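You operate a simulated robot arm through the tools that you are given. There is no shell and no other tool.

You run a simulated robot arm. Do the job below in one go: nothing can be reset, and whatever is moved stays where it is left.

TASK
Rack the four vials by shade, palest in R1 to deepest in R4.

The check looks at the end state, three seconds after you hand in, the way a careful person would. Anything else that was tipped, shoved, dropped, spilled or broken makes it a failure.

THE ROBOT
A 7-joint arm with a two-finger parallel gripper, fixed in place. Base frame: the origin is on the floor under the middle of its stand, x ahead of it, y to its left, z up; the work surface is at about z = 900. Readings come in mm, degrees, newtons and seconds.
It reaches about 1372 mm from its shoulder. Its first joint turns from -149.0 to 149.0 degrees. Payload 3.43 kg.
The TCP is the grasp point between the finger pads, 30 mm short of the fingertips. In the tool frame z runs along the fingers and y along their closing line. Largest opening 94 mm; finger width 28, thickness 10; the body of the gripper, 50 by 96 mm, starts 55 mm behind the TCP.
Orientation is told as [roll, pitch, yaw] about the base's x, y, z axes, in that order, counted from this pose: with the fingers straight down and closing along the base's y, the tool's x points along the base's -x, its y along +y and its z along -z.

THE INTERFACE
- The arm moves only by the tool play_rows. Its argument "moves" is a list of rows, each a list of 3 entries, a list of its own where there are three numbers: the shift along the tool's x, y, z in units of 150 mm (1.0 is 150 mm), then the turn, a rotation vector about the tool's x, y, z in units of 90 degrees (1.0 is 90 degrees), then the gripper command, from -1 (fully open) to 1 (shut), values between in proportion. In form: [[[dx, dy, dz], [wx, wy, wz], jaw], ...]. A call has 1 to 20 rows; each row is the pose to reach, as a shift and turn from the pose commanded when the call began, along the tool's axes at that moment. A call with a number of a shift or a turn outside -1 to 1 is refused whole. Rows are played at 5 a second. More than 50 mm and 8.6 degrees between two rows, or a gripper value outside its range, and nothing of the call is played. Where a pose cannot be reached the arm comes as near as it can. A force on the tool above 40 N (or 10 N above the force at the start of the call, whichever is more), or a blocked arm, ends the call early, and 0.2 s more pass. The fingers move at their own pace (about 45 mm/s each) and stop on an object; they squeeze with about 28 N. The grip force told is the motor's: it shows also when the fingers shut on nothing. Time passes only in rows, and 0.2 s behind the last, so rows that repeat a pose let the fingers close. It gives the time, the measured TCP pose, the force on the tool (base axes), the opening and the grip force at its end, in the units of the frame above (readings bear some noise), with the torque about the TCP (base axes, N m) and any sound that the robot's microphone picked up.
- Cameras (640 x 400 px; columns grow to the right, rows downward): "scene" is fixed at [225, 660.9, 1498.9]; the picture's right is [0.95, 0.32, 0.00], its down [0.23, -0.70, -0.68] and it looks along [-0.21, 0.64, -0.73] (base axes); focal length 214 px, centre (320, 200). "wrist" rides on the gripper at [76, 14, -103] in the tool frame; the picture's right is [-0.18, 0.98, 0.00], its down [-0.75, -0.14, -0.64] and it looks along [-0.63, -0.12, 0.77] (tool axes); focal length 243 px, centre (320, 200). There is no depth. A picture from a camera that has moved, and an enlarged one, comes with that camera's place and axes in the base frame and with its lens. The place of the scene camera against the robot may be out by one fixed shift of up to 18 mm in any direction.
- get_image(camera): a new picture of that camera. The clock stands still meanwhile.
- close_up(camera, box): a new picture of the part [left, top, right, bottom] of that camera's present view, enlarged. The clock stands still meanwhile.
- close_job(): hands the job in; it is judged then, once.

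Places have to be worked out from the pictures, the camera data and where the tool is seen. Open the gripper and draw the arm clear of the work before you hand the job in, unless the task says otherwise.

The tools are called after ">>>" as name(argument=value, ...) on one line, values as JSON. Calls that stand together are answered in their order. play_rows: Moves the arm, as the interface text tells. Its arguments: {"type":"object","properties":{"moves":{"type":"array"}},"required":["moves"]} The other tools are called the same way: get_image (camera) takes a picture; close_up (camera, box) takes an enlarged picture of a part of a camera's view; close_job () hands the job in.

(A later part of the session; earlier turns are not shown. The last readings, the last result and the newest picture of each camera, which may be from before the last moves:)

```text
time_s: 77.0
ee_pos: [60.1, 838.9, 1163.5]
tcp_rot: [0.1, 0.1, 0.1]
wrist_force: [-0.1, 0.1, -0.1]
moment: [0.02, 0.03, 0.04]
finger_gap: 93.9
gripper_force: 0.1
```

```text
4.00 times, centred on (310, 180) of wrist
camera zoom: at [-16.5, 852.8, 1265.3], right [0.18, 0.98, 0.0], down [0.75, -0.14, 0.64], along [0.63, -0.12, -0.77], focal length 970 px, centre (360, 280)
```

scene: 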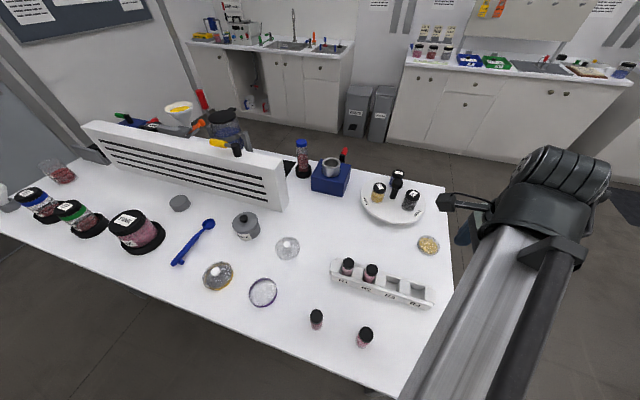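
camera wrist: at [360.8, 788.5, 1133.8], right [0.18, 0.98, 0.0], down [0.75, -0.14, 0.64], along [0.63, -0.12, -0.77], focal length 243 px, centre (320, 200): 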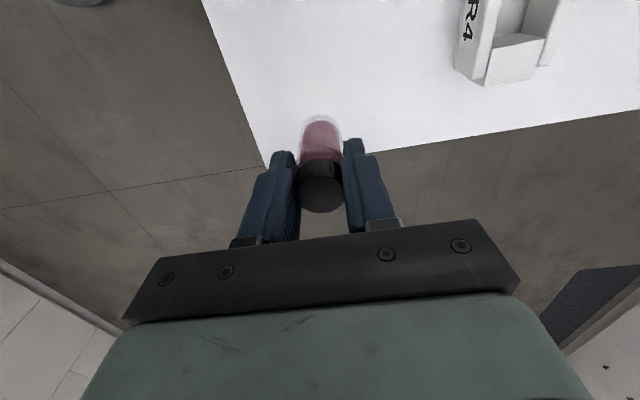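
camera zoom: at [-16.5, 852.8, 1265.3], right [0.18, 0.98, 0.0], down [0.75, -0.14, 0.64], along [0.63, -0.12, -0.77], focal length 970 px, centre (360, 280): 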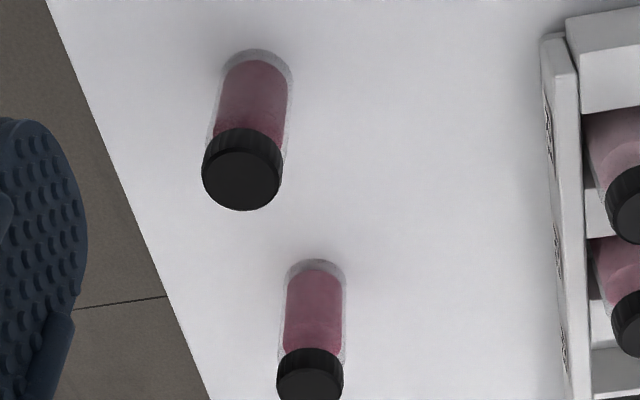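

In one picture V1 again looks a little darker than V4, and V4 is deeper than racked V2. I'll repeat the identical-geometry views of both at their present neighbouring spots to settle it.

>>> play_rows(moves=[[[0.01, -0.1, 0.2], [0, 0, 0], -1], [[0.01, -0.2, 0.4], [0, 0, 0], -1], [[0.01, -0.29, 0.6], [0, 0, 0], -1], [[0.01, -0.29, 0.69], [0, 0, 0], -1], [[0.01, -0.29, 0.69], [0, 0, 0], -1]])

>>> close_up(camera="wrist", box=[240, 110, 400, 240])

>>> play_rows(moves=[[[-0.25, 0, 0], [0, 0, 0], -1], [[-0.5, 0, 0], [0, 0, 0], -1], [[-0.74, 0, 0], [0, 0, 0], -1], [[-0.74, 0, 0], [0, 0, 0], -1], [[-0.74, 0, 0], [0, 0, 0], -1]])

>>> close_up(camera="wrist", box=[240, 110, 400, 240])

```text
time_s: 78.2
ee_pos: [61.3, 795.9, 1060.1]
tcp_rot: [0.2, 0.0, 0.2]
wrist_force: [-0.6, 0.8, -0.4]
moment: [0.0, 0.01, -0.04]
finger_gap: 93.8
gripper_force: 0.0
```

```text
3.08 times, centred on (320, 175) of wrist
camera zoom: at [-15.1, 810.2, 1161.3], right [0.18, 0.98, 0.0], down [0.75, -0.14, 0.64], along [0.63, -0.12, -0.77], focal length 746 px, centre (320, 277)
```

zoom: 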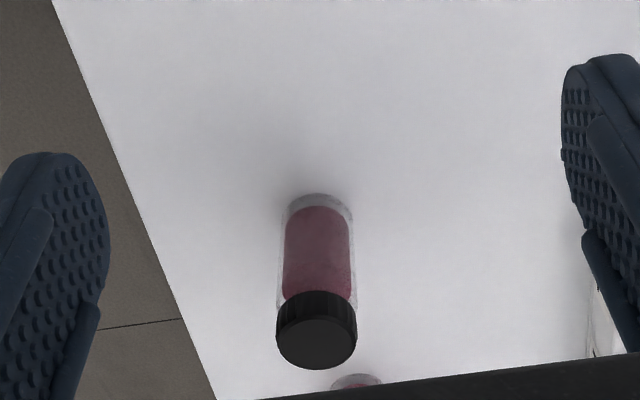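

```text
time_s: 79.4
ee_pos: [169.6, 794.6, 1060.5]
tcp_rot: [0.0, 0.0, 0.1]
wrist_force: [-0.2, 0.3, -1.0]
moment: [0.03, 0.01, 0.02]
finger_gap: 93.9
gripper_force: 0.0
```

```text
3.08 times, centred on (320, 175) of wrist
camera zoom: at [93.0, 808.9, 1161.6], right [0.18, 0.98, 0.0], down [0.75, -0.14, 0.64], along [0.63, -0.12, -0.77], focal length 746 px, centre (320, 277)
```

zoom: 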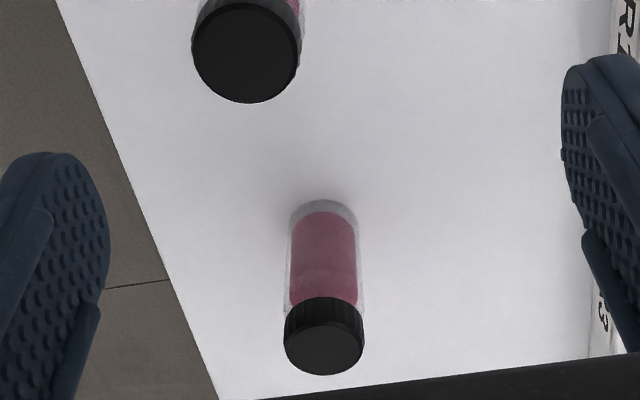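

With equal geometry and equal background, V1 is the darker wine shade and V4 a step lighter, while V4 is still deeper than V2. The order therefore looks like V3, V2, V4, V1. I'll pick up V1 for R4 and confirm again next to V4 afterwards.

>>> play_rows(moves=[[[0.005, -0.06, 0.03], [0, 0, 0], -1], [[0.005, -0.127, 0.06], [0, 0, 0], -1], [[0.005, -0.127, 0.1], [0, 0, 0], -1], [[0.005, -0.127, 0.1], [0, 0, 0], -1]])

>>> close_up(camera="wrist", box=[240, 80, 400, 210])

```text
time_s: 80.4
ee_pos: [168.8, 775.0, 1045.6]
tcp_rot: [0.0, 0.0, 0.1]
wrist_force: [-0.5, -0.4, -0.5]
moment: [0.0, -0.01, -0.01]
finger_gap: 94.1
gripper_force: 0.0
```

```text
3.08 times, centred on (320, 145) of wrist
camera zoom: at [92.4, 789.2, 1146.7], right [0.18, 0.98, 0.0], down [0.75, -0.14, 0.64], along [0.63, -0.12, -0.77], focal length 746 px, centre (320, 369)
```

zoom: 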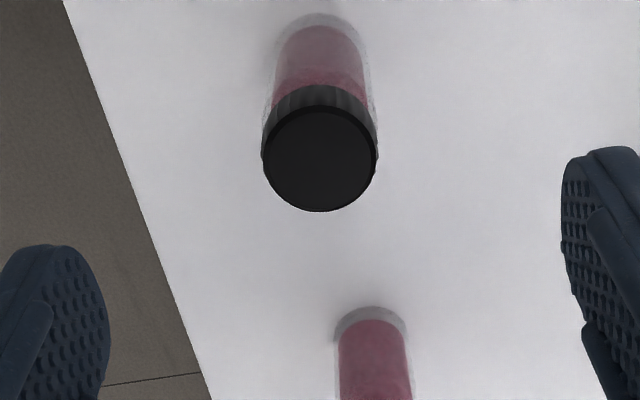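

Viewing angle changes the apparent depth, so I want to be careful here. I'll zoom this same view for both vials.

>>> close_up(camera="wrist", box=[290, 75, 350, 215])

>>> close_up(camera="wrist", box=[290, 165, 360, 215])

>>> close_up(camera="scene", box=[348, 322, 378, 354])

```text
2.86 times, centred on (320, 145) of wrist
camera zoom: at [92.4, 789.2, 1146.7], right [0.18, 0.98, 0.0], down [0.75, -0.14, 0.64], along [0.63, -0.12, -0.77], focal length 693 px, centre (320, 357)
```

zoom: 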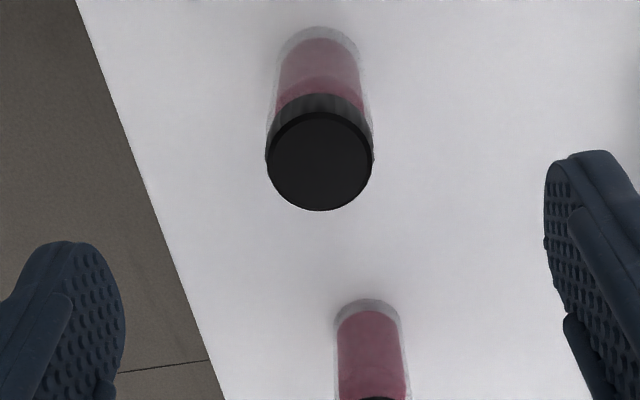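

```text
8.00 times, centred on (325, 190) of wrist
camera zoom: at [92.4, 789.2, 1146.7], right [0.18, 0.98, 0.0], down [0.75, -0.14, 0.64], along [0.63, -0.12, -0.77], focal length 1941 px, centre (280, 280)
```

zoom: 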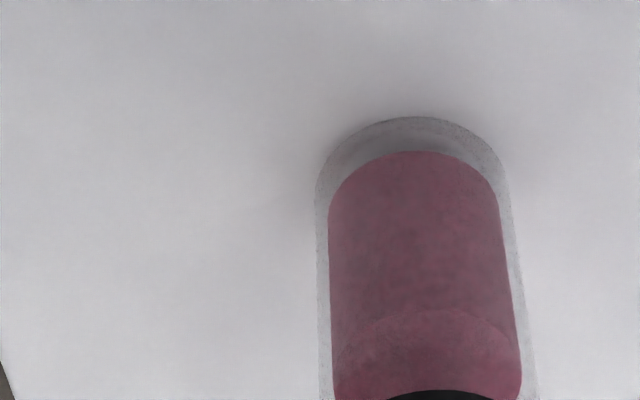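

```text
12.50 times, centred on (363, 338) of scene
camera zoom: at [225.0, 660.9, 1498.9], right [0.95, 0.32, 0.0], down [0.23, -0.7, -0.68], along [-0.21, 0.64, -0.73], focal length 2681 px, centre (-218, -1525)
```

zoom: 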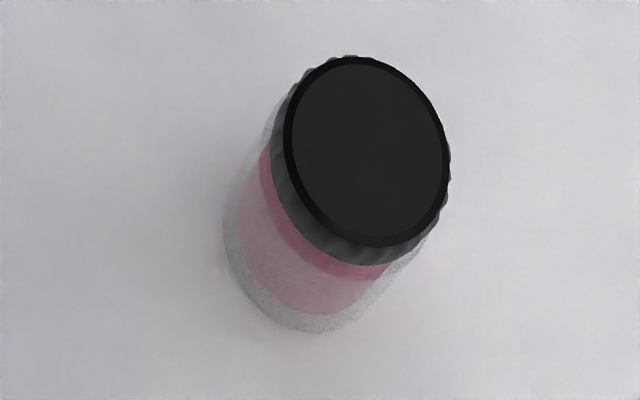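

The fairest test is V1 in exactly the spot where I already photographed V4, at (438, 775). I'll pick V1 up now, descending straight since it is aligned.

>>> play_rows(moves=[[[0, 0, 0.1], [0, 0, 0], -1], [[0, 0, 0.2], [0, 0, 0], -1], [[0, 0, 0.3], [0, 0, 0], -1], [[0, 0, 0.4], [0, 0, 0], -1], [[0, 0, 0.48], [0, 0, 0], -1], [[0, 0, 0.493], [0, 0, 0], -1], [[0, 0, 0.493], [0, 0, 0], -1]])

>>> close_up(camera="wrist", box=[230, 100, 410, 220])

```text
time_s: 82.0
ee_pos: [167.7, 777.5, 972.1]
tcp_rot: [0.1, -0.1, 0.1]
wrist_force: [-0.3, 0.8, -0.8]
moment: [0.03, -0.02, 0.01]
finger_gap: 93.9
gripper_force: 0.0
```

```text
3.33 times, centred on (320, 160) of wrist
camera zoom: at [91.0, 791.1, 1073.5], right [0.18, 0.98, 0.0], down [0.75, -0.14, 0.64], along [0.63, -0.12, -0.77], focal length 809 px, centre (320, 333)
```

zoom: 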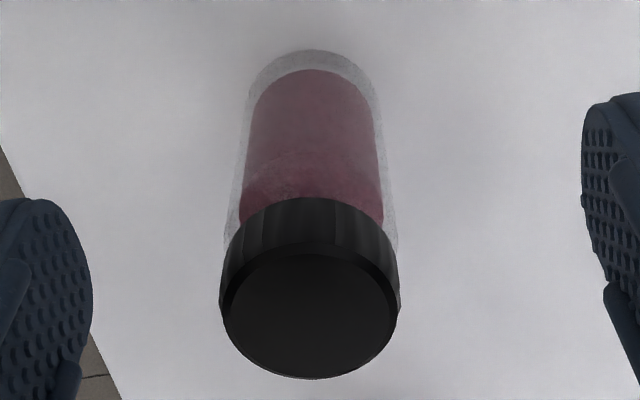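

The cap sits 1.6 mm toward −y of centre. I'll nudge −1.7 mm and grip.

>>> play_rows(moves=[[[0, -0.011, 0], [0, 0, 0], -1], [[0, -0.011, 0], [0, 0, 0], -0.4], [[0, -0.011, 0], [0, 0, 0], 0.0], [[0, -0.011, 0], [0, 0, 0], 0.2], [[0, -0.011, 0], [0, 0, 0], 0.3], [[0, -0.011, 0], [0, 0, 0], 0.4], [[0, -0.011, 0], [0, 0, 0], 0.6], [[0, -0.011, 0], [0, 0, 0], 1], [[0, -0.011, 0], [0, 0, 0], 1], [[0, -0.011, 0], [0, 0, 0], 1]])

>>> play_rows(moves=[[[0, 0, -0.05], [0, 0, 0], 1], [[0, 0, -0.15], [0, 0, 0], 1], [[0, 0, -0.3], [0, 0, 0], 1], [[0, 0, -0.45], [0, 0, 0], 1], [[0, 0, -0.6], [0, 0, 0], 1], [[0, 0, -0.733], [0, 0, 0], 1], [[0, 0, -0.733], [0, 0, 0], 1]])

>>> get_image(camera="wrist")

```text
time_s: 84.2
ee_pos: [168.6, 775.9, 971.5]
tcp_rot: [0.0, -0.1, 0.2]
wrist_force: [0.9, -0.2, 1.1]
moment: [0.03, -0.02, 0.02]
finger_gap: 29.5
gripper_force: 27.9
```

```text
time_s: 85.8
ee_pos: [171.1, 773.1, 1080.3]
tcp_rot: [0.0, -0.1, 0.1]
wrist_force: [-0.7, 0.5, -0.7]
moment: [-0.01, 0.02, 0.0]
finger_gap: 29.4
gripper_force: 28.8
```

```text
taken
camera wrist: at [94.7, 788.5, 1182.0], right [0.18, 0.98, 0.0], down [0.75, -0.14, 0.64], along [0.63, -0.12, -0.77], focal length 243 px, centre (320, 200)
```

wrist: 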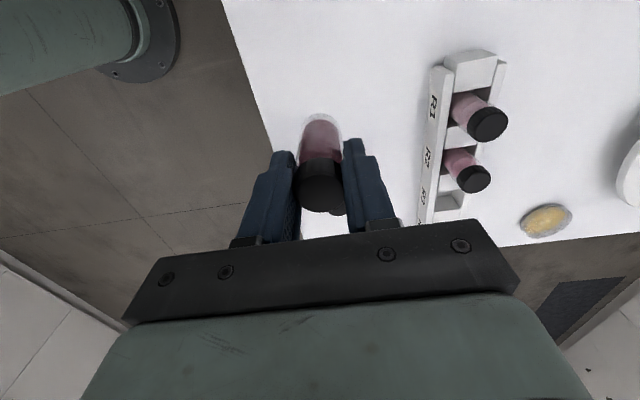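

V1 is held. I'll carry it high, over V4's top with about 37 mm clearance, to (438, 775).

>>> play_rows(moves=[[[-0.15, 0, -0.03], [0, 0, 0], 1], [[-0.35, 0, -0.05], [0, 0, 0], 1], [[-0.55, 0, -0.05], [0, 0, 0], 1], [[-0.75, 0, -0.05], [0, 0, 0], 1], [[-0.95, 0, -0.05], [0, 0, 0], 1], [[-1.0, 0, -0.05], [0, 0, 0], 1]])

>>> play_rows(moves=[[[-0.15, 0, 0], [0, 0, 0], 1], [[-0.35, 0, 0], [0, 0, 0], 1], [[-0.55, 0, 0], [0, 0, 0], 1], [[-0.75, 0, 0.1], [0, 0, 0], 1], [[-0.78, 0, 0.3], [0, 0, 0], 1], [[-0.78, 0.007, 0.4], [0, 0, 0], 1], [[-0.78, 0.007, 0.4], [0, 0, 0], 1]])

>>> get_image(camera="wrist")

```text
time_s: 87.2
ee_pos: [320.1, 777.0, 1088.6]
tcp_rot: [0.1, 0.0, 0.1]
wrist_force: [-0.4, 0.6, -0.5]
moment: [0.0, -0.02, -0.01]
finger_gap: 29.4
gripper_force: 27.9
```

```text
time_s: 88.8
ee_pos: [435.2, 776.4, 1026.8]
tcp_rot: [0.2, 0.0, 0.0]
wrist_force: [0.1, -1.0, -0.3]
moment: [-0.02, 0.02, 0.0]
finger_gap: 29.4
gripper_force: 28.6
```

```text
taken
camera wrist: at [359.1, 790.7, 1128.1], right [0.18, 0.98, 0.0], down [0.75, -0.14, 0.64], along [0.63, -0.12, -0.77], focal length 243 px, centre (320, 200)
```

wrist: 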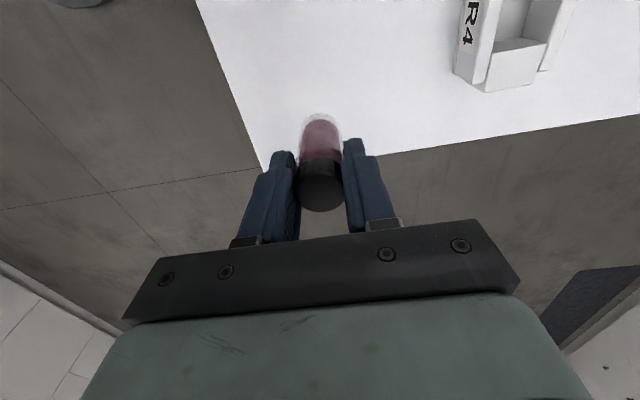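

Held at nearly the same pose, V1 again looks slightly darker than V4 did. I'll set it down here for the same-spot comparison.

>>> play_rows(moves=[[[-0.01, 0, 0.1], [0, 0, 0], 1], [[-0.01, 0, 0.2], [0, 0, 0], 1], [[-0.01, 0, 0.29], [0, 0, 0], 1], [[-0.01, 0, 0.33], [0, 0, 0], 1], [[-0.01, 0, 0.33], [0, 0, 0], 1]])

>>> play_rows(moves=[[[0, 0, 0.008], [0, 0, 0], 1], [[0, 0, 0.016], [0, 0, 0], 1], [[0, 0, 0.016], [0, 0, 0], 1]])

```text
time_s: 90.0
ee_pos: [437.8, 777.4, 978.7]
tcp_rot: [0.1, -0.1, 0.1]
wrist_force: [0.3, 0.0, -0.1]
moment: [-0.02, -0.01, -0.03]
finger_gap: 29.3
gripper_force: 28.6
```

```text
time_s: 90.8
ee_pos: [438.0, 777.8, 975.8]
tcp_rot: [0.1, 0.0, 0.2]
wrist_force: [-0.1, -0.4, -0.2]
moment: [-0.01, 0.01, 0.01]
finger_gap: 29.4
gripper_force: 27.9
```

No contact yet at 975.8, so I'll lower further in small steps.

>>> play_rows(moves=[[[0, 0, 0.008], [0, 0, 0], 1], [[0, 0, 0.016], [0, 0, 0], 1], [[0, 0, 0.022], [0, 0, 0], 1], [[0, 0, 0.022], [0, 0, 0], 1]])

>>> play_rows(moves=[[[0, 0, 0.006], [0, 0, 0], 1], [[0, 0, 0.01], [0, 0, 0], 1], [[0, 0, 0.01], [0, 0, 0], 1]])

```text
time_s: 91.8
ee_pos: [439.0, 776.1, 973.2]
tcp_rot: [0.1, 0.0, 0.2]
wrist_force: [0.0, -0.2, -0.4]
moment: [-0.01, 0.0, 0.0]
finger_gap: 29.7
gripper_force: 27.9
```

```text
time_s: 92.6
ee_pos: [437.4, 778.1, 971.7]
tcp_rot: [0.1, 0.0, 0.1]
wrist_force: [-0.1, -0.2, -0.1]
moment: [-0.01, -0.03, 0.01]
finger_gap: 29.3
gripper_force: 28.6
```

Still no contact at 971.7, with about a millimetre expected to go. I'll continue in 1 mm steps.

>>> play_rows(moves=[[[0, 0, 0.005], [0, 0, 0], 1], [[0, 0, 0.01], [0, 0, 0], 1], [[0, 0, 0.01], [0, 0, 0], 1]])

```text
time_s: 93.4
ee_pos: [436.9, 776.4, 970.9]
tcp_rot: [0.1, 0.0, 0.1]
wrist_force: [3.4, 0.8, 9.9]
moment: [0.08, -0.19, 0.02]
finger_gap: 29.4
gripper_force: 28.1
```

Table contact at about 10 N. I'll ease off, release, rise, then back to the standard view pose near (331, 797, 1058).

>>> play_rows(moves=[[[0, 0, -0.005], [0, 0, 0], 1], [[0, 0, -0.005], [0, 0, 0], 0.35], [[0, 0, -0.005], [0, 0, 0], 0.2], [[0, 0, -0.005], [0, 0, 0], 0.0], [[0, 0, -0.005], [0, 0, 0], -0.5], [[0, 0, -0.005], [0, 0, 0], -0.8], [[0, 0, -0.1], [0, 0, 0], -1], [[0, 0, -0.25], [0, 0, 0], -1], [[0, 0, -0.5], [0, 0, 0], -1], [[0.1, 0.05, -0.58], [0, 0, 0], -1], [[0.3, 0.13, -0.58], [0, 0, 0], -1], [[0.5, 0.13, -0.58], [0, 0, 0], -1], [[0.7, 0.13, -0.58], [0, 0, 0], -1], [[0.7, 0.13, -0.58], [0, 0, 0], -1], [[0.7, 0.13, -0.58], [0, 0, 0], -1]])

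>>> close_up(camera="wrist", box=[240, 110, 400, 240])

>>> get_image(camera="scene")

```text
time_s: 96.6
ee_pos: [335.1, 794.1, 1058.0]
tcp_rot: [0.1, -0.1, 0.1]
wrist_force: [-0.4, -0.4, 0.7]
moment: [-0.04, 0.05, 0.01]
finger_gap: 94.0
gripper_force: 0.0
```

```text
3.08 times, centred on (320, 175) of wrist
camera zoom: at [258.3, 808.0, 1159.2], right [0.18, 0.98, 0.0], down [0.75, -0.14, 0.64], along [0.63, -0.12, -0.77], focal length 746 px, centre (320, 277)
```

zoom: 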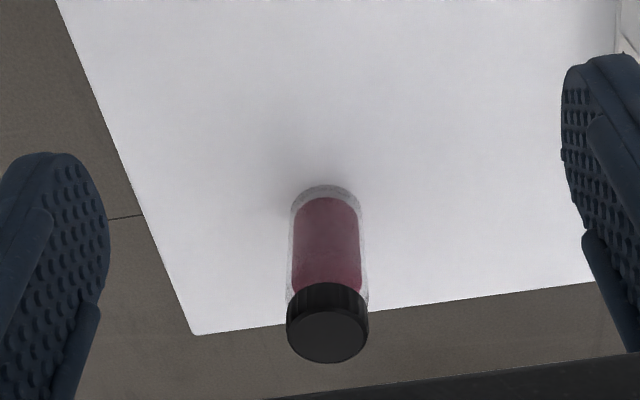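

```text
taken
```

scene: 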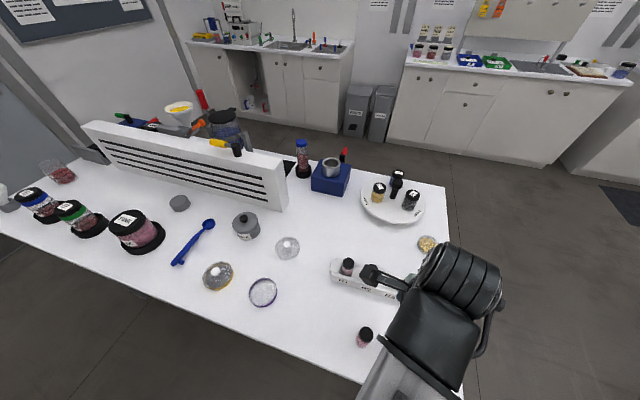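

In the very same spot and pose, V1 is clearly deeper than V4 was. The final order is V3, V2, V4, V1, so V1 goes to R4 and V4 to R3. V1 now stands at about (438, 777), so I'll return above it.

>>> play_rows(moves=[[[-0.2, -0.05, 0], [0, 0, 0], -1], [[-0.4, -0.113, 0], [0, 0, 0], -1], [[-0.6, -0.113, 0], [0, 0, 0], -1], [[-0.687, -0.113, 0.05], [0, 0, 0], -1], [[-0.687, -0.113, 0.087], [0, 0, 0], -1], [[-0.687, -0.113, 0.087], [0, 0, 0], -1]])

>>> close_up(camera="wrist", box=[240, 80, 400, 210])

```text
time_s: 98.0
ee_pos: [436.3, 778.7, 1043.9]
tcp_rot: [0.1, -0.1, 0.1]
wrist_force: [-0.3, 0.9, -0.2]
moment: [-0.03, 0.0, 0.02]
finger_gap: 94.2
gripper_force: 0.0
```

```text
3.08 times, centred on (320, 145) of wrist
camera zoom: at [360.5, 792.8, 1145.4], right [0.18, 0.98, 0.0], down [0.75, -0.14, 0.64], along [0.63, -0.12, -0.77], focal length 746 px, centre (320, 369)
```

zoom: 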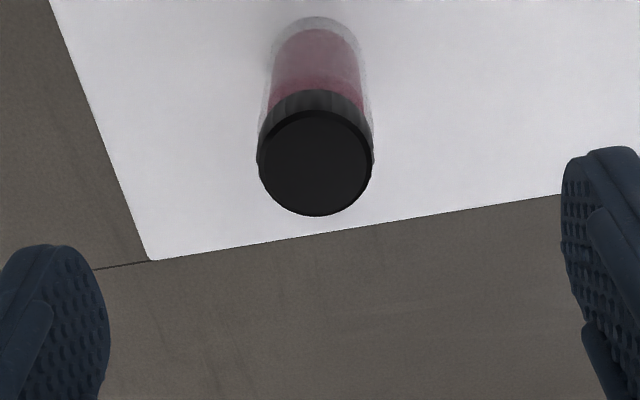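

V1's cap is at (437.3, 777.3). I'll shift −1.4 mm in y and descend to grasp height.

>>> play_rows(moves=[[[-0.005, -0.009, 0.1], [0, 0, 0], -1], [[-0.005, -0.009, 0.2], [0, 0, 0], -1], [[-0.005, -0.009, 0.3], [0, 0, 0], -1], [[-0.005, -0.009, 0.4], [0, 0, 0], -1], [[-0.005, -0.009, 0.46], [0, 0, 0], -1], [[-0.005, -0.009, 0.477], [0, 0, 0], -1], [[-0.005, -0.009, 0.477], [0, 0, 0], -1]])

>>> close_up(camera="wrist", box=[230, 100, 410, 220])

```text
time_s: 99.6
ee_pos: [437.2, 778.3, 973.6]
tcp_rot: [0.0, -0.1, 0.2]
wrist_force: [-0.6, -0.7, 0.4]
moment: [0.0, 0.01, -0.03]
finger_gap: 93.8
gripper_force: 0.0
```

```text
3.33 times, centred on (320, 160) of wrist
camera zoom: at [360.4, 792.8, 1074.0], right [0.18, 0.98, 0.0], down [0.75, -0.14, 0.64], along [0.63, -0.12, -0.77], focal length 809 px, centre (320, 333)
```

zoom: 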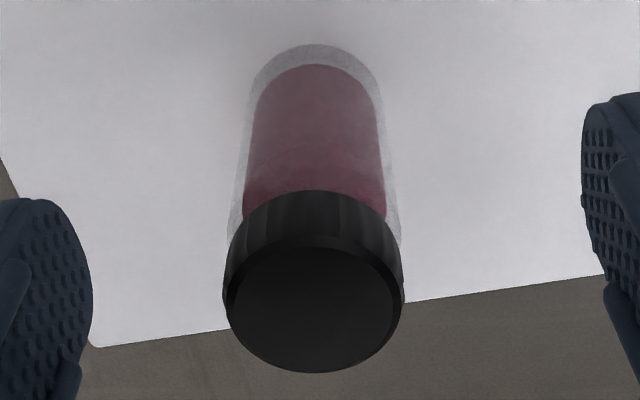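

The same-spot grasp view confirms V1 is deeper than V4. I'll nudge −1 mm in y and 1.5 mm down, then grip.

>>> play_rows(moves=[[[0, -0.007, 0.01], [0, 0, 0], -1], [[0, -0.007, 0.01], [0, 0, 0], -0.4], [[0, -0.007, 0.01], [0, 0, 0], 0.0], [[0, -0.007, 0.01], [0, 0, 0], 0.2], [[0, -0.007, 0.01], [0, 0, 0], 0.3], [[0, -0.007, 0.01], [0, 0, 0], 0.4], [[0, -0.007, 0.01], [0, 0, 0], 0.6], [[0, -0.007, 0.01], [0, 0, 0], 1], [[0, -0.007, 0.01], [0, 0, 0], 1], [[0, -0.007, 0.01], [0, 0, 0], 1]])

>>> play_rows(moves=[[[0, 0, -0.05], [0, 0, 0], 1], [[0, 0, -0.15], [0, 0, 0], 1], [[0, 0, -0.3], [0, 0, 0], 1], [[0, 0, -0.45], [0, 0, 0], 1], [[0, 0, -0.6], [0, 0, 0], 1], [[0, 0, -0.72], [0, 0, 0], 1], [[0, 0, -0.72], [0, 0, 0], 1]])

>>> play_rows(moves=[[[0.05, 0.16, 0], [0, 0, 0], 1], [[0.1, 0.32, 0], [0, 0, 0], 1], [[0.15, 0.48, 0], [0, 0, 0], 1], [[0.2, 0.64, 0], [0, 0, 0], 1], [[0.25, 0.8, 0], [0, 0, 0], 1], [[0.29, 0.95, 0], [0, 0, 0], 1], [[0.29, 0.95, 0], [0, 0, 0], 1], [[0.29, 0.95, 0], [0, 0, 0], 1]])

>>> get_image(camera="wrist")

>>> close_up(camera="wrist", box=[240, 20, 400, 150])

```text
time_s: 101.8
ee_pos: [436.8, 777.7, 971.2]
tcp_rot: [0.1, 0.0, 0.1]
wrist_force: [1.1, -0.7, 0.7]
moment: [-0.07, -0.01, 0.01]
finger_gap: 29.5
gripper_force: 27.8
```

```text
time_s: 103.4
ee_pos: [435.7, 777.0, 1081.1]
tcp_rot: [0.1, 0.0, 0.1]
wrist_force: [-0.3, -0.5, -0.6]
moment: [0.01, 0.01, 0.02]
finger_gap: 29.2
gripper_force: 28.2
```

```text
time_s: 105.2
ee_pos: [393.9, 922.5, 1078.6]
tcp_rot: [0.0, 0.0, 0.1]
wrist_force: [-0.3, 0.4, -1.3]
moment: [0.0, 0.01, 0.03]
finger_gap: 29.4
gripper_force: 28.3
```

```text
taken
camera wrist: at [316.9, 936.1, 1181.3], right [0.18, 0.98, 0.0], down [0.75, -0.14, 0.64], along [0.63, -0.12, -0.77], focal length 243 px, centre (320, 200)
```

wrist: 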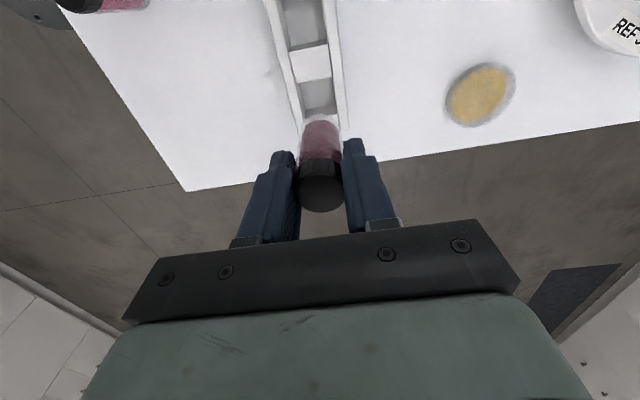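

```text
3.08 times, centred on (320, 85) of wrist
camera zoom: at [316.9, 936.1, 1181.3], right [0.18, 0.98, 0.0], down [0.75, -0.14, 0.64], along [0.63, -0.12, -0.77], focal length 746 px, centre (320, 554)
```

zoom: 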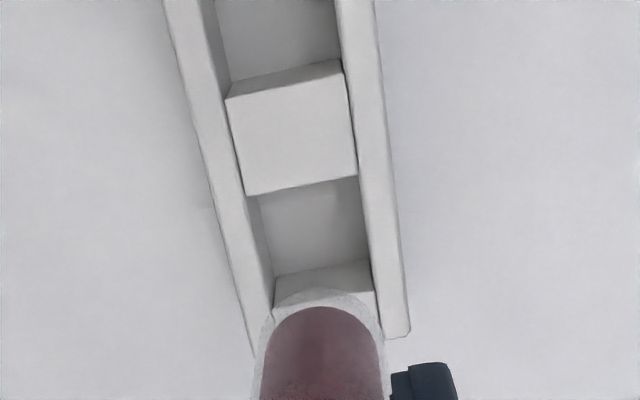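

V1 is above R4, whose slot centre measures about (392.8, 920). I need about −2.3 mm in y and −0.5 mm in x, then I'll lower to just above the rack.

>>> play_rows(moves=[[[0.003, -0.015, 0.1], [0, 0, 0], 1], [[0.003, -0.015, 0.2], [0, 0, 0], 1], [[0.003, -0.015, 0.3], [0, 0, 0], 1], [[0.003, -0.015, 0.4], [0, 0, 0], 1], [[0.003, -0.015, 0.43], [0, 0, 0], 1], [[0.003, -0.015, 0.43], [0, 0, 0], 1]])

>>> close_up(camera="wrist", box=[240, 40, 400, 170])

```text
time_s: 106.6
ee_pos: [393.2, 918.1, 1015.0]
tcp_rot: [0.2, 0.0, 0.1]
wrist_force: [0.5, 0.1, -0.7]
moment: [0.0, 0.0, 0.01]
finger_gap: 29.3
gripper_force: 28.1
```

```text
3.08 times, centred on (320, 105) of wrist
camera zoom: at [316.1, 931.7, 1116.8], right [0.18, 0.98, 0.0], down [0.75, -0.14, 0.64], along [0.63, -0.12, -0.77], focal length 746 px, centre (320, 492)
```

zoom: 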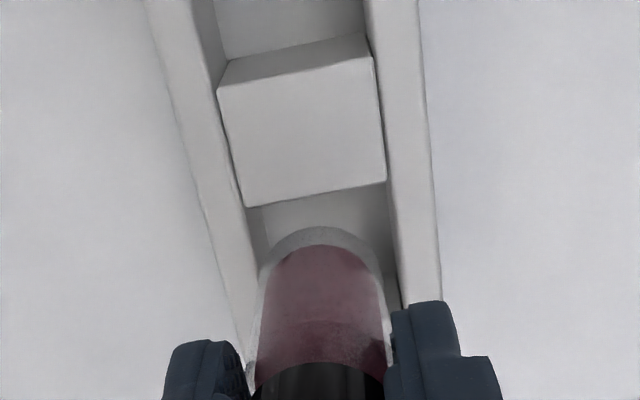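

I need about +1.8 mm in y. I'll correct and then lower partly into the slot.

>>> play_rows(moves=[[[-0.003, 0.012, 0], [0, 0, 0], 1], [[-0.003, 0.012, 0], [0, 0, 0], 1], [[-0.003, 0.012, 0], [0, 0, 0], 1]])

>>> close_up(camera="wrist", box=[240, 40, 400, 170])

```text
time_s: 107.4
ee_pos: [392.1, 920.2, 1016.1]
tcp_rot: [0.2, -0.1, 0.1]
wrist_force: [-0.8, 0.5, -0.2]
moment: [0.02, 0.01, -0.03]
finger_gap: 29.3
gripper_force: 27.4
```

```text
3.08 times, centred on (320, 105) of wrist
camera zoom: at [315.8, 934.1, 1117.1], right [0.18, 0.98, 0.0], down [0.75, -0.14, 0.64], along [0.63, -0.12, -0.77], focal length 746 px, centre (320, 492)
```

zoom: 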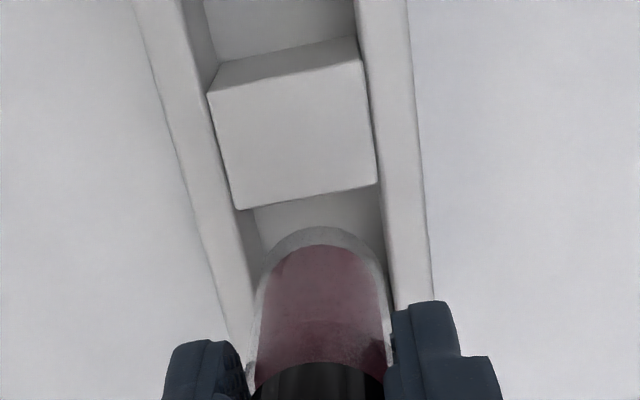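

Now at (392.1, 920.2), centred. I'll lower about 22 mm into the slot with +0.8 mm in x and read.

>>> play_rows(moves=[[[-0.005, 0, 0.04], [0, 0, 0], 1], [[-0.005, 0, 0.08], [0, 0, 0], 1], [[-0.005, 0, 0.12], [0, 0, 0], 1], [[-0.005, 0, 0.15], [0, 0, 0], 1], [[-0.005, 0, 0.15], [0, 0, 0], 1]])

```text
time_s: 108.6
ee_pos: [392.3, 920.2, 991.4]
tcp_rot: [0.2, 0.0, 0.1]
wrist_force: [-0.7, -0.3, -0.1]
moment: [0.01, 0.04, -0.02]
finger_gap: 29.4
gripper_force: 28.2
```

It's free at z 991.4 and centred. I'll lower another 10 mm.

>>> play_rows(moves=[[[-0.003, 0, 0.02], [0, 0, 0], 1], [[-0.003, 0, 0.04], [0, 0, 0], 1], [[-0.003, 0, 0.065], [0, 0, 0], 1], [[-0.003, 0, 0.065], [0, 0, 0], 1]])

>>> close_up(camera="wrist", box=[240, 60, 400, 190])

```text
time_s: 109.6
ee_pos: [393.5, 919.0, 981.8]
tcp_rot: [0.0, 0.0, 0.1]
wrist_force: [-0.9, -0.1, -0.9]
moment: [-0.02, -0.01, 0.02]
finger_gap: 29.3
gripper_force: 27.8
```

```text
3.08 times, centred on (320, 125) of wrist
camera zoom: at [316.7, 933.2, 1083.8], right [0.18, 0.98, 0.0], down [0.75, -0.14, 0.64], along [0.63, -0.12, -0.77], focal length 746 px, centre (320, 431)
```

zoom: 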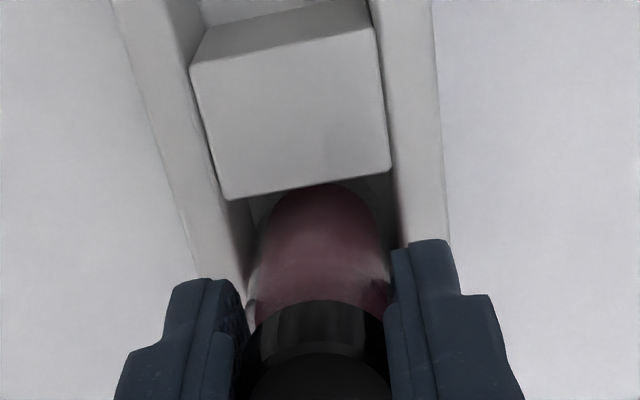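

Everything is still free, with about 4–5 mm to the floor. I'll lower in small steps.

>>> play_rows(moves=[[[0, 0.004, 0.008], [0, 0, 0], 1], [[0, 0.004, 0.016], [0, 0, 0], 1], [[0, 0.004, 0.02], [0, 0, 0], 1], [[0, 0.004, 0.02], [0, 0, 0], 1]])

>>> play_rows(moves=[[[0, 0, 0.005], [0, 0, 0], 1], [[0, 0, 0.01], [0, 0, 0], 1], [[0, 0, 0.01], [0, 0, 0], 1]])

```text
time_s: 110.6
ee_pos: [393.9, 920.0, 979.1]
tcp_rot: [0.1, 0.1, 0.1]
wrist_force: [-2.9, -0.5, -1.3]
moment: [-0.03, 0.11, 0.01]
finger_gap: 29.6
gripper_force: 28.2
```

```text
time_s: 111.4
ee_pos: [392.8, 920.0, 978.7]
tcp_rot: [0.1, 0.0, 0.1]
wrist_force: [-1.2, 0.2, -0.7]
moment: [0.03, 0.06, 0.01]
finger_gap: 29.3
gripper_force: 28.1
```

A slight −x force suggests the vial is brushing the +x wall. I'll shift −1.3 mm in x and continue down.

>>> play_rows(moves=[[[0.009, 0, 0], [0, 0, 0], 1], [[0.009, 0, 0.006], [0, 0, 0], 1], [[0.009, 0, 0.012], [0, 0, 0], 1], [[0.009, 0, 0.012], [0, 0, 0], 1]])

```text
time_s: 112.4
ee_pos: [392.1, 920.5, 976.6]
tcp_rot: [0.2, 0.0, 0.1]
wrist_force: [1.9, 1.5, 8.7]
moment: [0.02, -0.23, 0.04]
finger_gap: 29.3
gripper_force: 28.1
```

The floor is touched at z 976.6 with 8.7 N. I'll ease off 0.7 mm, open and rise.

>>> play_rows(moves=[[[0, 0, -0.005], [0, 0, 0], 1], [[0, 0, -0.005], [0, 0, 0], 0.35], [[0, 0, -0.005], [0, 0, 0], 0.2], [[0, 0, -0.005], [0, 0, 0], 0.0], [[0, 0, -0.005], [0, 0, 0], -0.3], [[0, 0, -0.005], [0, 0, 0], -0.3], [[0, 0, -0.1], [0, 0, 0], -0.3], [[0, 0, -0.25], [0, 0, 0], -0.3], [[0, 0, -0.4], [0, 0, 0], -0.5], [[0, 0, -0.6], [0, 0, 0], -1], [[0, 0, -0.7], [0, 0, 0], -1], [[0, 0, -0.7], [0, 0, 0], -1]])

>>> get_image(camera="wrist")

>>> get_image(camera="scene")

```text
time_s: 115.0
ee_pos: [392.3, 919.0, 1083.8]
tcp_rot: [0.2, 0.0, 0.2]
wrist_force: [0.4, -0.9, 0.6]
moment: [0.03, 0.0, 0.01]
finger_gap: 94.3
gripper_force: 0.0
```

```text
taken
camera wrist: at [316.3, 932.8, 1184.8], right [0.18, 0.98, 0.0], down [0.75, -0.14, 0.64], along [0.63, -0.12, -0.77], focal length 243 px, centre (320, 200)
```

wrist: 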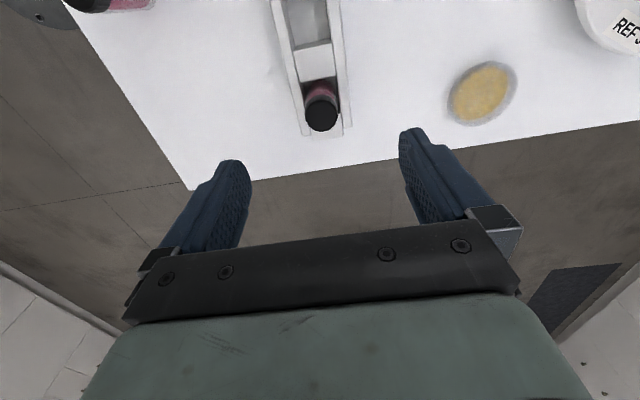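

```text
taken
```

scene: 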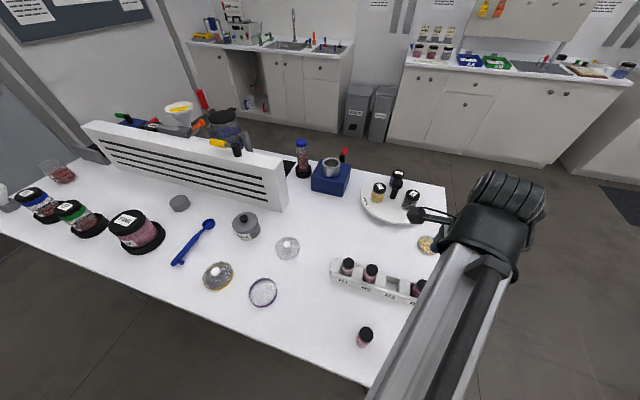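

V1 stands in R4. Next is V4, standing at about (279.5, 777).

>>> play_rows(moves=[[[0.11, -0.14, 0], [0, 0, 0], -1], [[0.22, -0.28, 0], [0, 0, 0], -1], [[0.33, -0.42, 0], [0, 0, 0], -1], [[0.44, -0.56, 0], [0, 0, 0], -1], [[0.55, -0.7, 0.05], [0, 0, 0], -1], [[0.66, -0.84, 0.12], [0, 0, 0], -1], [[0.752, -0.947, 0.2], [0, 0, 0], -1], [[0.752, -0.947, 0.25], [0, 0, 0], -1], [[0.752, -0.947, 0.25], [0, 0, 0], -1]])

>>> close_up(camera="wrist", box=[240, 80, 400, 210])

```text
time_s: 117.0
ee_pos: [282.2, 775.2, 1043.6]
tcp_rot: [0.1, 0.1, 0.1]
wrist_force: [-0.3, 0.0, 0.2]
moment: [0.0, 0.02, -0.01]
finger_gap: 94.1
gripper_force: 0.0
```

```text
3.08 times, centred on (320, 145) of wrist
camera zoom: at [205.1, 789.2, 1146.4], right [0.18, 0.98, 0.0], down [0.75, -0.14, 0.64], along [0.63, -0.12, -0.77], focal length 746 px, centre (320, 369)
```

zoom: 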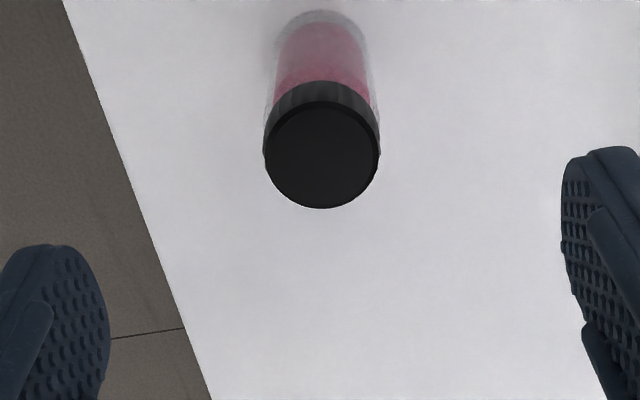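

V4's cap is at (280.6, 775.5), aligned. I'll descend to grasp height.

>>> play_rows(moves=[[[0.005, 0, 0.1], [0, 0, 0], -1], [[0.005, 0, 0.2], [0, 0, 0], -1], [[0.005, 0, 0.3], [0, 0, 0], -1], [[0.005, 0, 0.4], [0, 0, 0], -1], [[0.005, 0, 0.46], [0, 0, 0], -1], [[0.005, 0, 0.483], [0, 0, 0], -1], [[0.005, 0, 0.483], [0, 0, 0], -1]])

>>> close_up(camera="wrist", box=[230, 100, 410, 220])

```text
time_s: 118.6
ee_pos: [277.0, 778.0, 972.2]
tcp_rot: [0.1, 0.0, 0.1]
wrist_force: [-0.3, 0.3, 0.2]
moment: [0.02, 0.01, -0.01]
finger_gap: 94.0
gripper_force: 0.1
```

```text
3.33 times, centred on (320, 160) of wrist
camera zoom: at [201.9, 791.1, 1074.0], right [0.18, 0.98, 0.0], down [0.75, -0.14, 0.64], along [0.63, -0.12, -0.77], focal length 809 px, centre (320, 333)
```

zoom: 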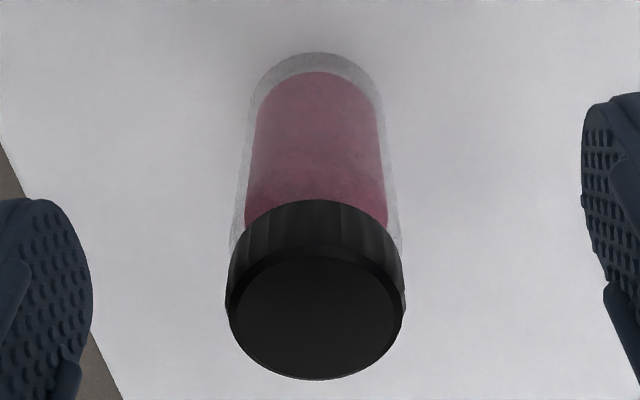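

The vial is about 2.5 mm toward +x and 1.3 mm toward −y of the grasp centre. I'll correct and grip.

>>> play_rows(moves=[[[-0.016, -0.008, 0], [0, 0, 0], -1], [[-0.016, -0.008, 0], [0, 0, 0], -0.4], [[-0.016, -0.008, 0], [0, 0, 0], 0.0], [[-0.016, -0.008, 0], [0, 0, 0], 0.2], [[-0.016, -0.008, 0], [0, 0, 0], 0.3], [[-0.016, -0.008, 0], [0, 0, 0], 0.4], [[-0.016, -0.008, 0], [0, 0, 0], 0.6], [[-0.016, -0.008, 0], [0, 0, 0], 1], [[-0.016, -0.008, 0], [0, 0, 0], 1], [[-0.016, -0.008, 0], [0, 0, 0], 1]])

>>> play_rows(moves=[[[0, 0, -0.05], [0, 0, 0], 1], [[0, 0, -0.15], [0, 0, 0], 1], [[0, 0, -0.3], [0, 0, 0], 1], [[0, 0, -0.45], [0, 0, 0], 1], [[0, 0, -0.6], [0, 0, 0], 1], [[0, 0, -0.72], [0, 0, 0], 1], [[0, 0, -0.72], [0, 0, 0], 1]])

>>> get_image(camera="wrist")

```text
time_s: 120.8
ee_pos: [281.2, 776.1, 973.1]
tcp_rot: [0.1, -0.1, 0.1]
wrist_force: [-0.6, -0.7, 0.0]
moment: [-0.02, 0.02, -0.02]
finger_gap: 29.1
gripper_force: 27.9
```

```text
time_s: 122.4
ee_pos: [282.1, 775.0, 1080.7]
tcp_rot: [0.2, 0.0, 0.1]
wrist_force: [0.2, -1.9, -0.9]
moment: [0.0, 0.0, -0.02]
finger_gap: 29.9
gripper_force: 27.5
```

```text
taken
camera wrist: at [205.3, 790.3, 1181.5], right [0.18, 0.98, 0.0], down [0.75, -0.14, 0.64], along [0.63, -0.12, -0.77], focal length 243 px, centre (320, 200)
```

wrist: 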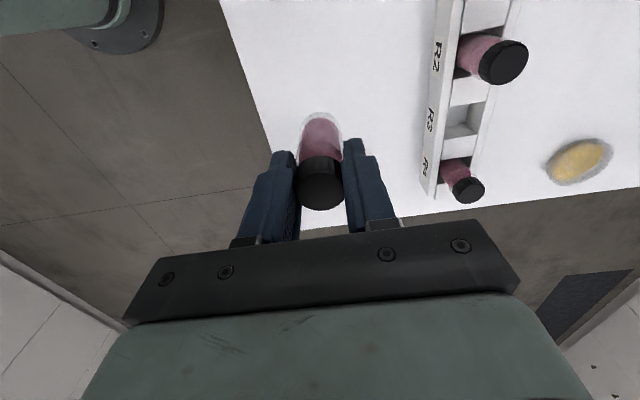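

V4 is held and lifted. I'll carry it over R3, near (331, 920).

>>> play_rows(moves=[[[-0.05, 0.16, 0], [0, 0, 0], 1], [[-0.1, 0.32, 0], [0, 0, 0], 1], [[-0.16, 0.48, 0], [0, 0, 0], 1], [[-0.21, 0.64, 0], [0, 0, 0], 1], [[-0.27, 0.8, 0], [0, 0, 0], 1], [[-0.327, 0.96, 0], [0, 0, 0], 1], [[-0.327, 0.96, 0], [0, 0, 0], 1], [[-0.327, 0.96, 0], [0, 0, 0], 1]])

>>> get_image(camera="wrist")

>>> close_up(camera="wrist", box=[240, 20, 400, 150])

```text
time_s: 124.2
ee_pos: [331.2, 917.9, 1079.6]
tcp_rot: [0.1, 0.0, 0.1]
wrist_force: [0.5, 0.4, -0.5]
moment: [-0.01, 0.02, 0.02]
finger_gap: 29.4
gripper_force: 28.4
```

```text
taken
camera wrist: at [253.8, 932.4, 1181.7], right [0.18, 0.98, 0.0], down [0.75, -0.14, 0.64], along [0.63, -0.12, -0.77], focal length 243 px, centre (320, 200)
```

wrist: 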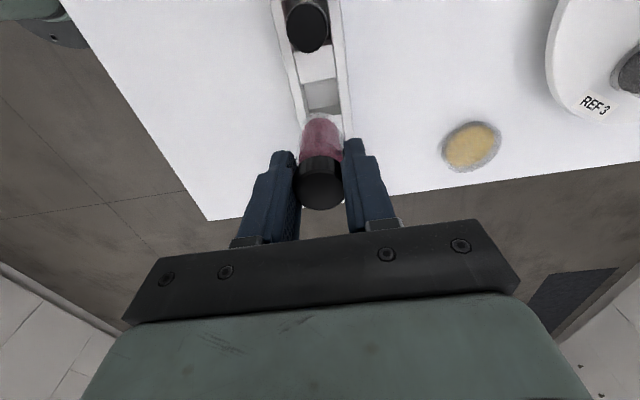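

```text
3.08 times, centred on (320, 85) of wrist
camera zoom: at [253.8, 932.4, 1181.7], right [0.18, 0.98, 0.0], down [0.75, -0.14, 0.64], along [0.63, -0.12, -0.77], focal length 746 px, centre (320, 554)
```

zoom: 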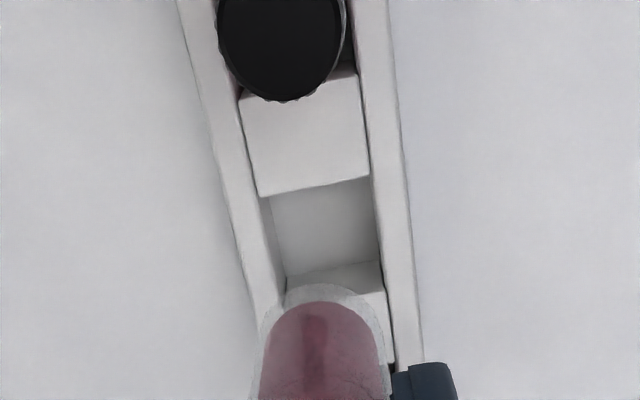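

R3's centre measures (330.7, 919.8). I need +1.8 mm in y, then I'll lower to just above the rack.

>>> play_rows(moves=[[[0, 0.011, 0.1], [0, 0, 0], 1], [[0, 0.011, 0.2], [0, 0, 0], 1], [[0, 0.011, 0.3], [0, 0, 0], 1], [[0, 0.011, 0.4], [0, 0, 0], 1], [[0, 0.011, 0.43], [0, 0, 0], 1], [[0, 0.011, 0.43], [0, 0, 0], 1]])

>>> close_up(camera="wrist", box=[240, 40, 400, 170])

```text
time_s: 125.6
ee_pos: [331.6, 922.9, 1014.5]
tcp_rot: [0.1, 0.1, 0.2]
wrist_force: [0.3, 0.1, -0.1]
moment: [0.01, -0.02, 0.01]
finger_gap: 29.6
gripper_force: 27.7
```

```text
3.08 times, centred on (320, 105) of wrist
camera zoom: at [255.1, 936.9, 1117.1], right [0.18, 0.98, 0.0], down [0.75, -0.14, 0.64], along [0.63, -0.12, -0.77], focal length 746 px, centre (320, 492)
```

zoom: 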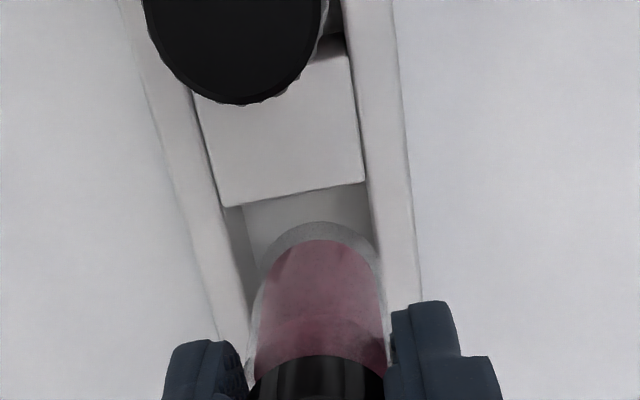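

The tool reads y 922.9 while the slot centre is at 919.8, so I'll correct −3 mm in y at this height.

>>> play_rows(moves=[[[0, -0.01, 0], [0, 0, 0], 1], [[0, -0.02, 0], [0, 0, 0], 1], [[0, -0.02, 0], [0, 0, 0], 1], [[0, -0.02, 0], [0, 0, 0], 1]])

>>> close_up(camera="wrist", box=[240, 40, 400, 170])

```text
time_s: 126.6
ee_pos: [331.7, 918.8, 1015.4]
tcp_rot: [0.1, 0.0, 0.1]
wrist_force: [0.0, -0.3, -0.6]
moment: [-0.01, -0.01, -0.01]
finger_gap: 29.3
gripper_force: 27.9
```

```text
3.08 times, centred on (320, 105) of wrist
camera zoom: at [254.6, 933.9, 1116.8], right [0.18, 0.98, 0.0], down [0.75, -0.14, 0.64], along [0.63, -0.12, -0.77], focal length 746 px, centre (320, 492)
```

zoom: 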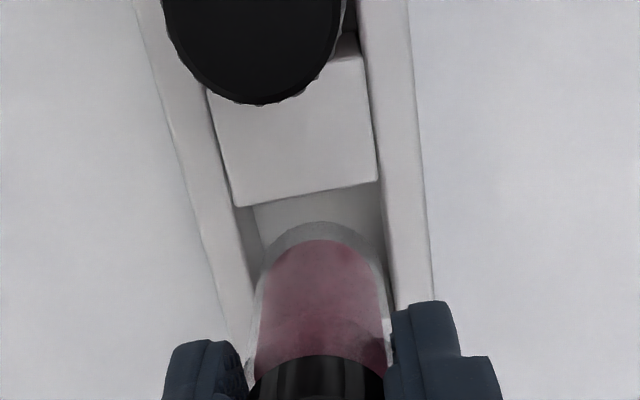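

It's centred within about a millimetre. I'll lower 22 mm into the slot and read.

>>> play_rows(moves=[[[0.002, 0.002, 0.04], [0, 0, 0], 1], [[0.002, 0.002, 0.08], [0, 0, 0], 1], [[0.002, 0.002, 0.12], [0, 0, 0], 1], [[0.002, 0.002, 0.15], [0, 0, 0], 1], [[0.002, 0.002, 0.15], [0, 0, 0], 1]])

```text
time_s: 127.8
ee_pos: [330.8, 918.2, 991.7]
tcp_rot: [0.1, 0.0, 0.1]
wrist_force: [-0.2, -0.6, 0.0]
moment: [0.04, 0.01, -0.02]
finger_gap: 29.3
gripper_force: 27.9
```

No contact. I'll nudge +1.3 mm in y and lower another 10 mm.

>>> play_rows(moves=[[[0, 0.009, 0], [0, 0, 0], 1], [[0, 0.009, 0.02], [0, 0, 0], 1], [[0, 0.009, 0.04], [0, 0, 0], 1], [[0, 0.009, 0.065], [0, 0, 0], 1], [[0, 0.009, 0.065], [0, 0, 0], 1]])

>>> close_up(camera="wrist", box=[240, 60, 400, 190])

```text
time_s: 129.0
ee_pos: [330.3, 920.6, 983.9]
tcp_rot: [0.1, 0.0, 0.2]
wrist_force: [0.2, -0.3, -1.1]
moment: [0.04, -0.01, -0.04]
finger_gap: 29.4
gripper_force: 28.5
```

```text
3.08 times, centred on (320, 125) of wrist
camera zoom: at [253.7, 935.1, 1085.6], right [0.18, 0.98, 0.0], down [0.75, -0.14, 0.64], along [0.63, -0.12, -0.77], focal length 746 px, centre (320, 431)
```

zoom: 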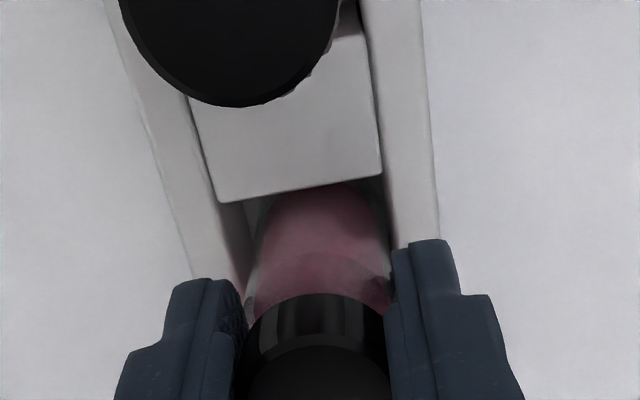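

Free at 983.9. I'll lower in small steps toward the floor, expected near 978–979.

>>> play_rows(moves=[[[0, 0, 0.008], [0, 0, 0], 1], [[0, 0, 0.016], [0, 0, 0], 1], [[0, 0, 0.024], [0, 0, 0], 1], [[0, 0, 0.024], [0, 0, 0], 1]])

>>> play_rows(moves=[[[0, 0, 0.005], [0, 0, 0], 1], [[0, 0, 0.01], [0, 0, 0], 1], [[0, 0, 0.01], [0, 0, 0], 1]])

```text
time_s: 130.0
ee_pos: [329.6, 920.8, 979.4]
tcp_rot: [0.2, -0.1, 0.1]
wrist_force: [0.3, 0.5, -1.1]
moment: [0.02, 0.02, 0.01]
finger_gap: 29.2
gripper_force: 27.3
```

```text
time_s: 130.8
ee_pos: [327.9, 920.3, 977.7]
tcp_rot: [0.1, 0.0, 0.1]
wrist_force: [-0.5, 0.3, 2.9]
moment: [-0.08, 0.02, -0.01]
finger_gap: 29.7
gripper_force: 27.9
```

Light floor contact at 2.9 N, but x has drifted to 328, close to the −x wall. I'll lift a hair, shift +2 mm in x and re-touch.

>>> play_rows(moves=[[[0, 0, -0.01], [0, 0, 0], 1], [[-0.008, 0, -0.01], [0, 0, 0], 1], [[-0.014, 0, -0.01], [0, 0, 0], 1], [[-0.014, 0, -0.003], [0, 0, 0], 1], [[-0.014, 0, 0.002], [0, 0, 0], 1], [[-0.014, 0, 0.002], [0, 0, 0], 1]])

```text
time_s: 132.2
ee_pos: [332.0, 920.8, 978.3]
tcp_rot: [0.1, 0.0, 0.1]
wrist_force: [0.5, 0.3, 3.4]
moment: [-0.03, -0.04, -0.01]
finger_gap: 29.4
gripper_force: 28.0
```

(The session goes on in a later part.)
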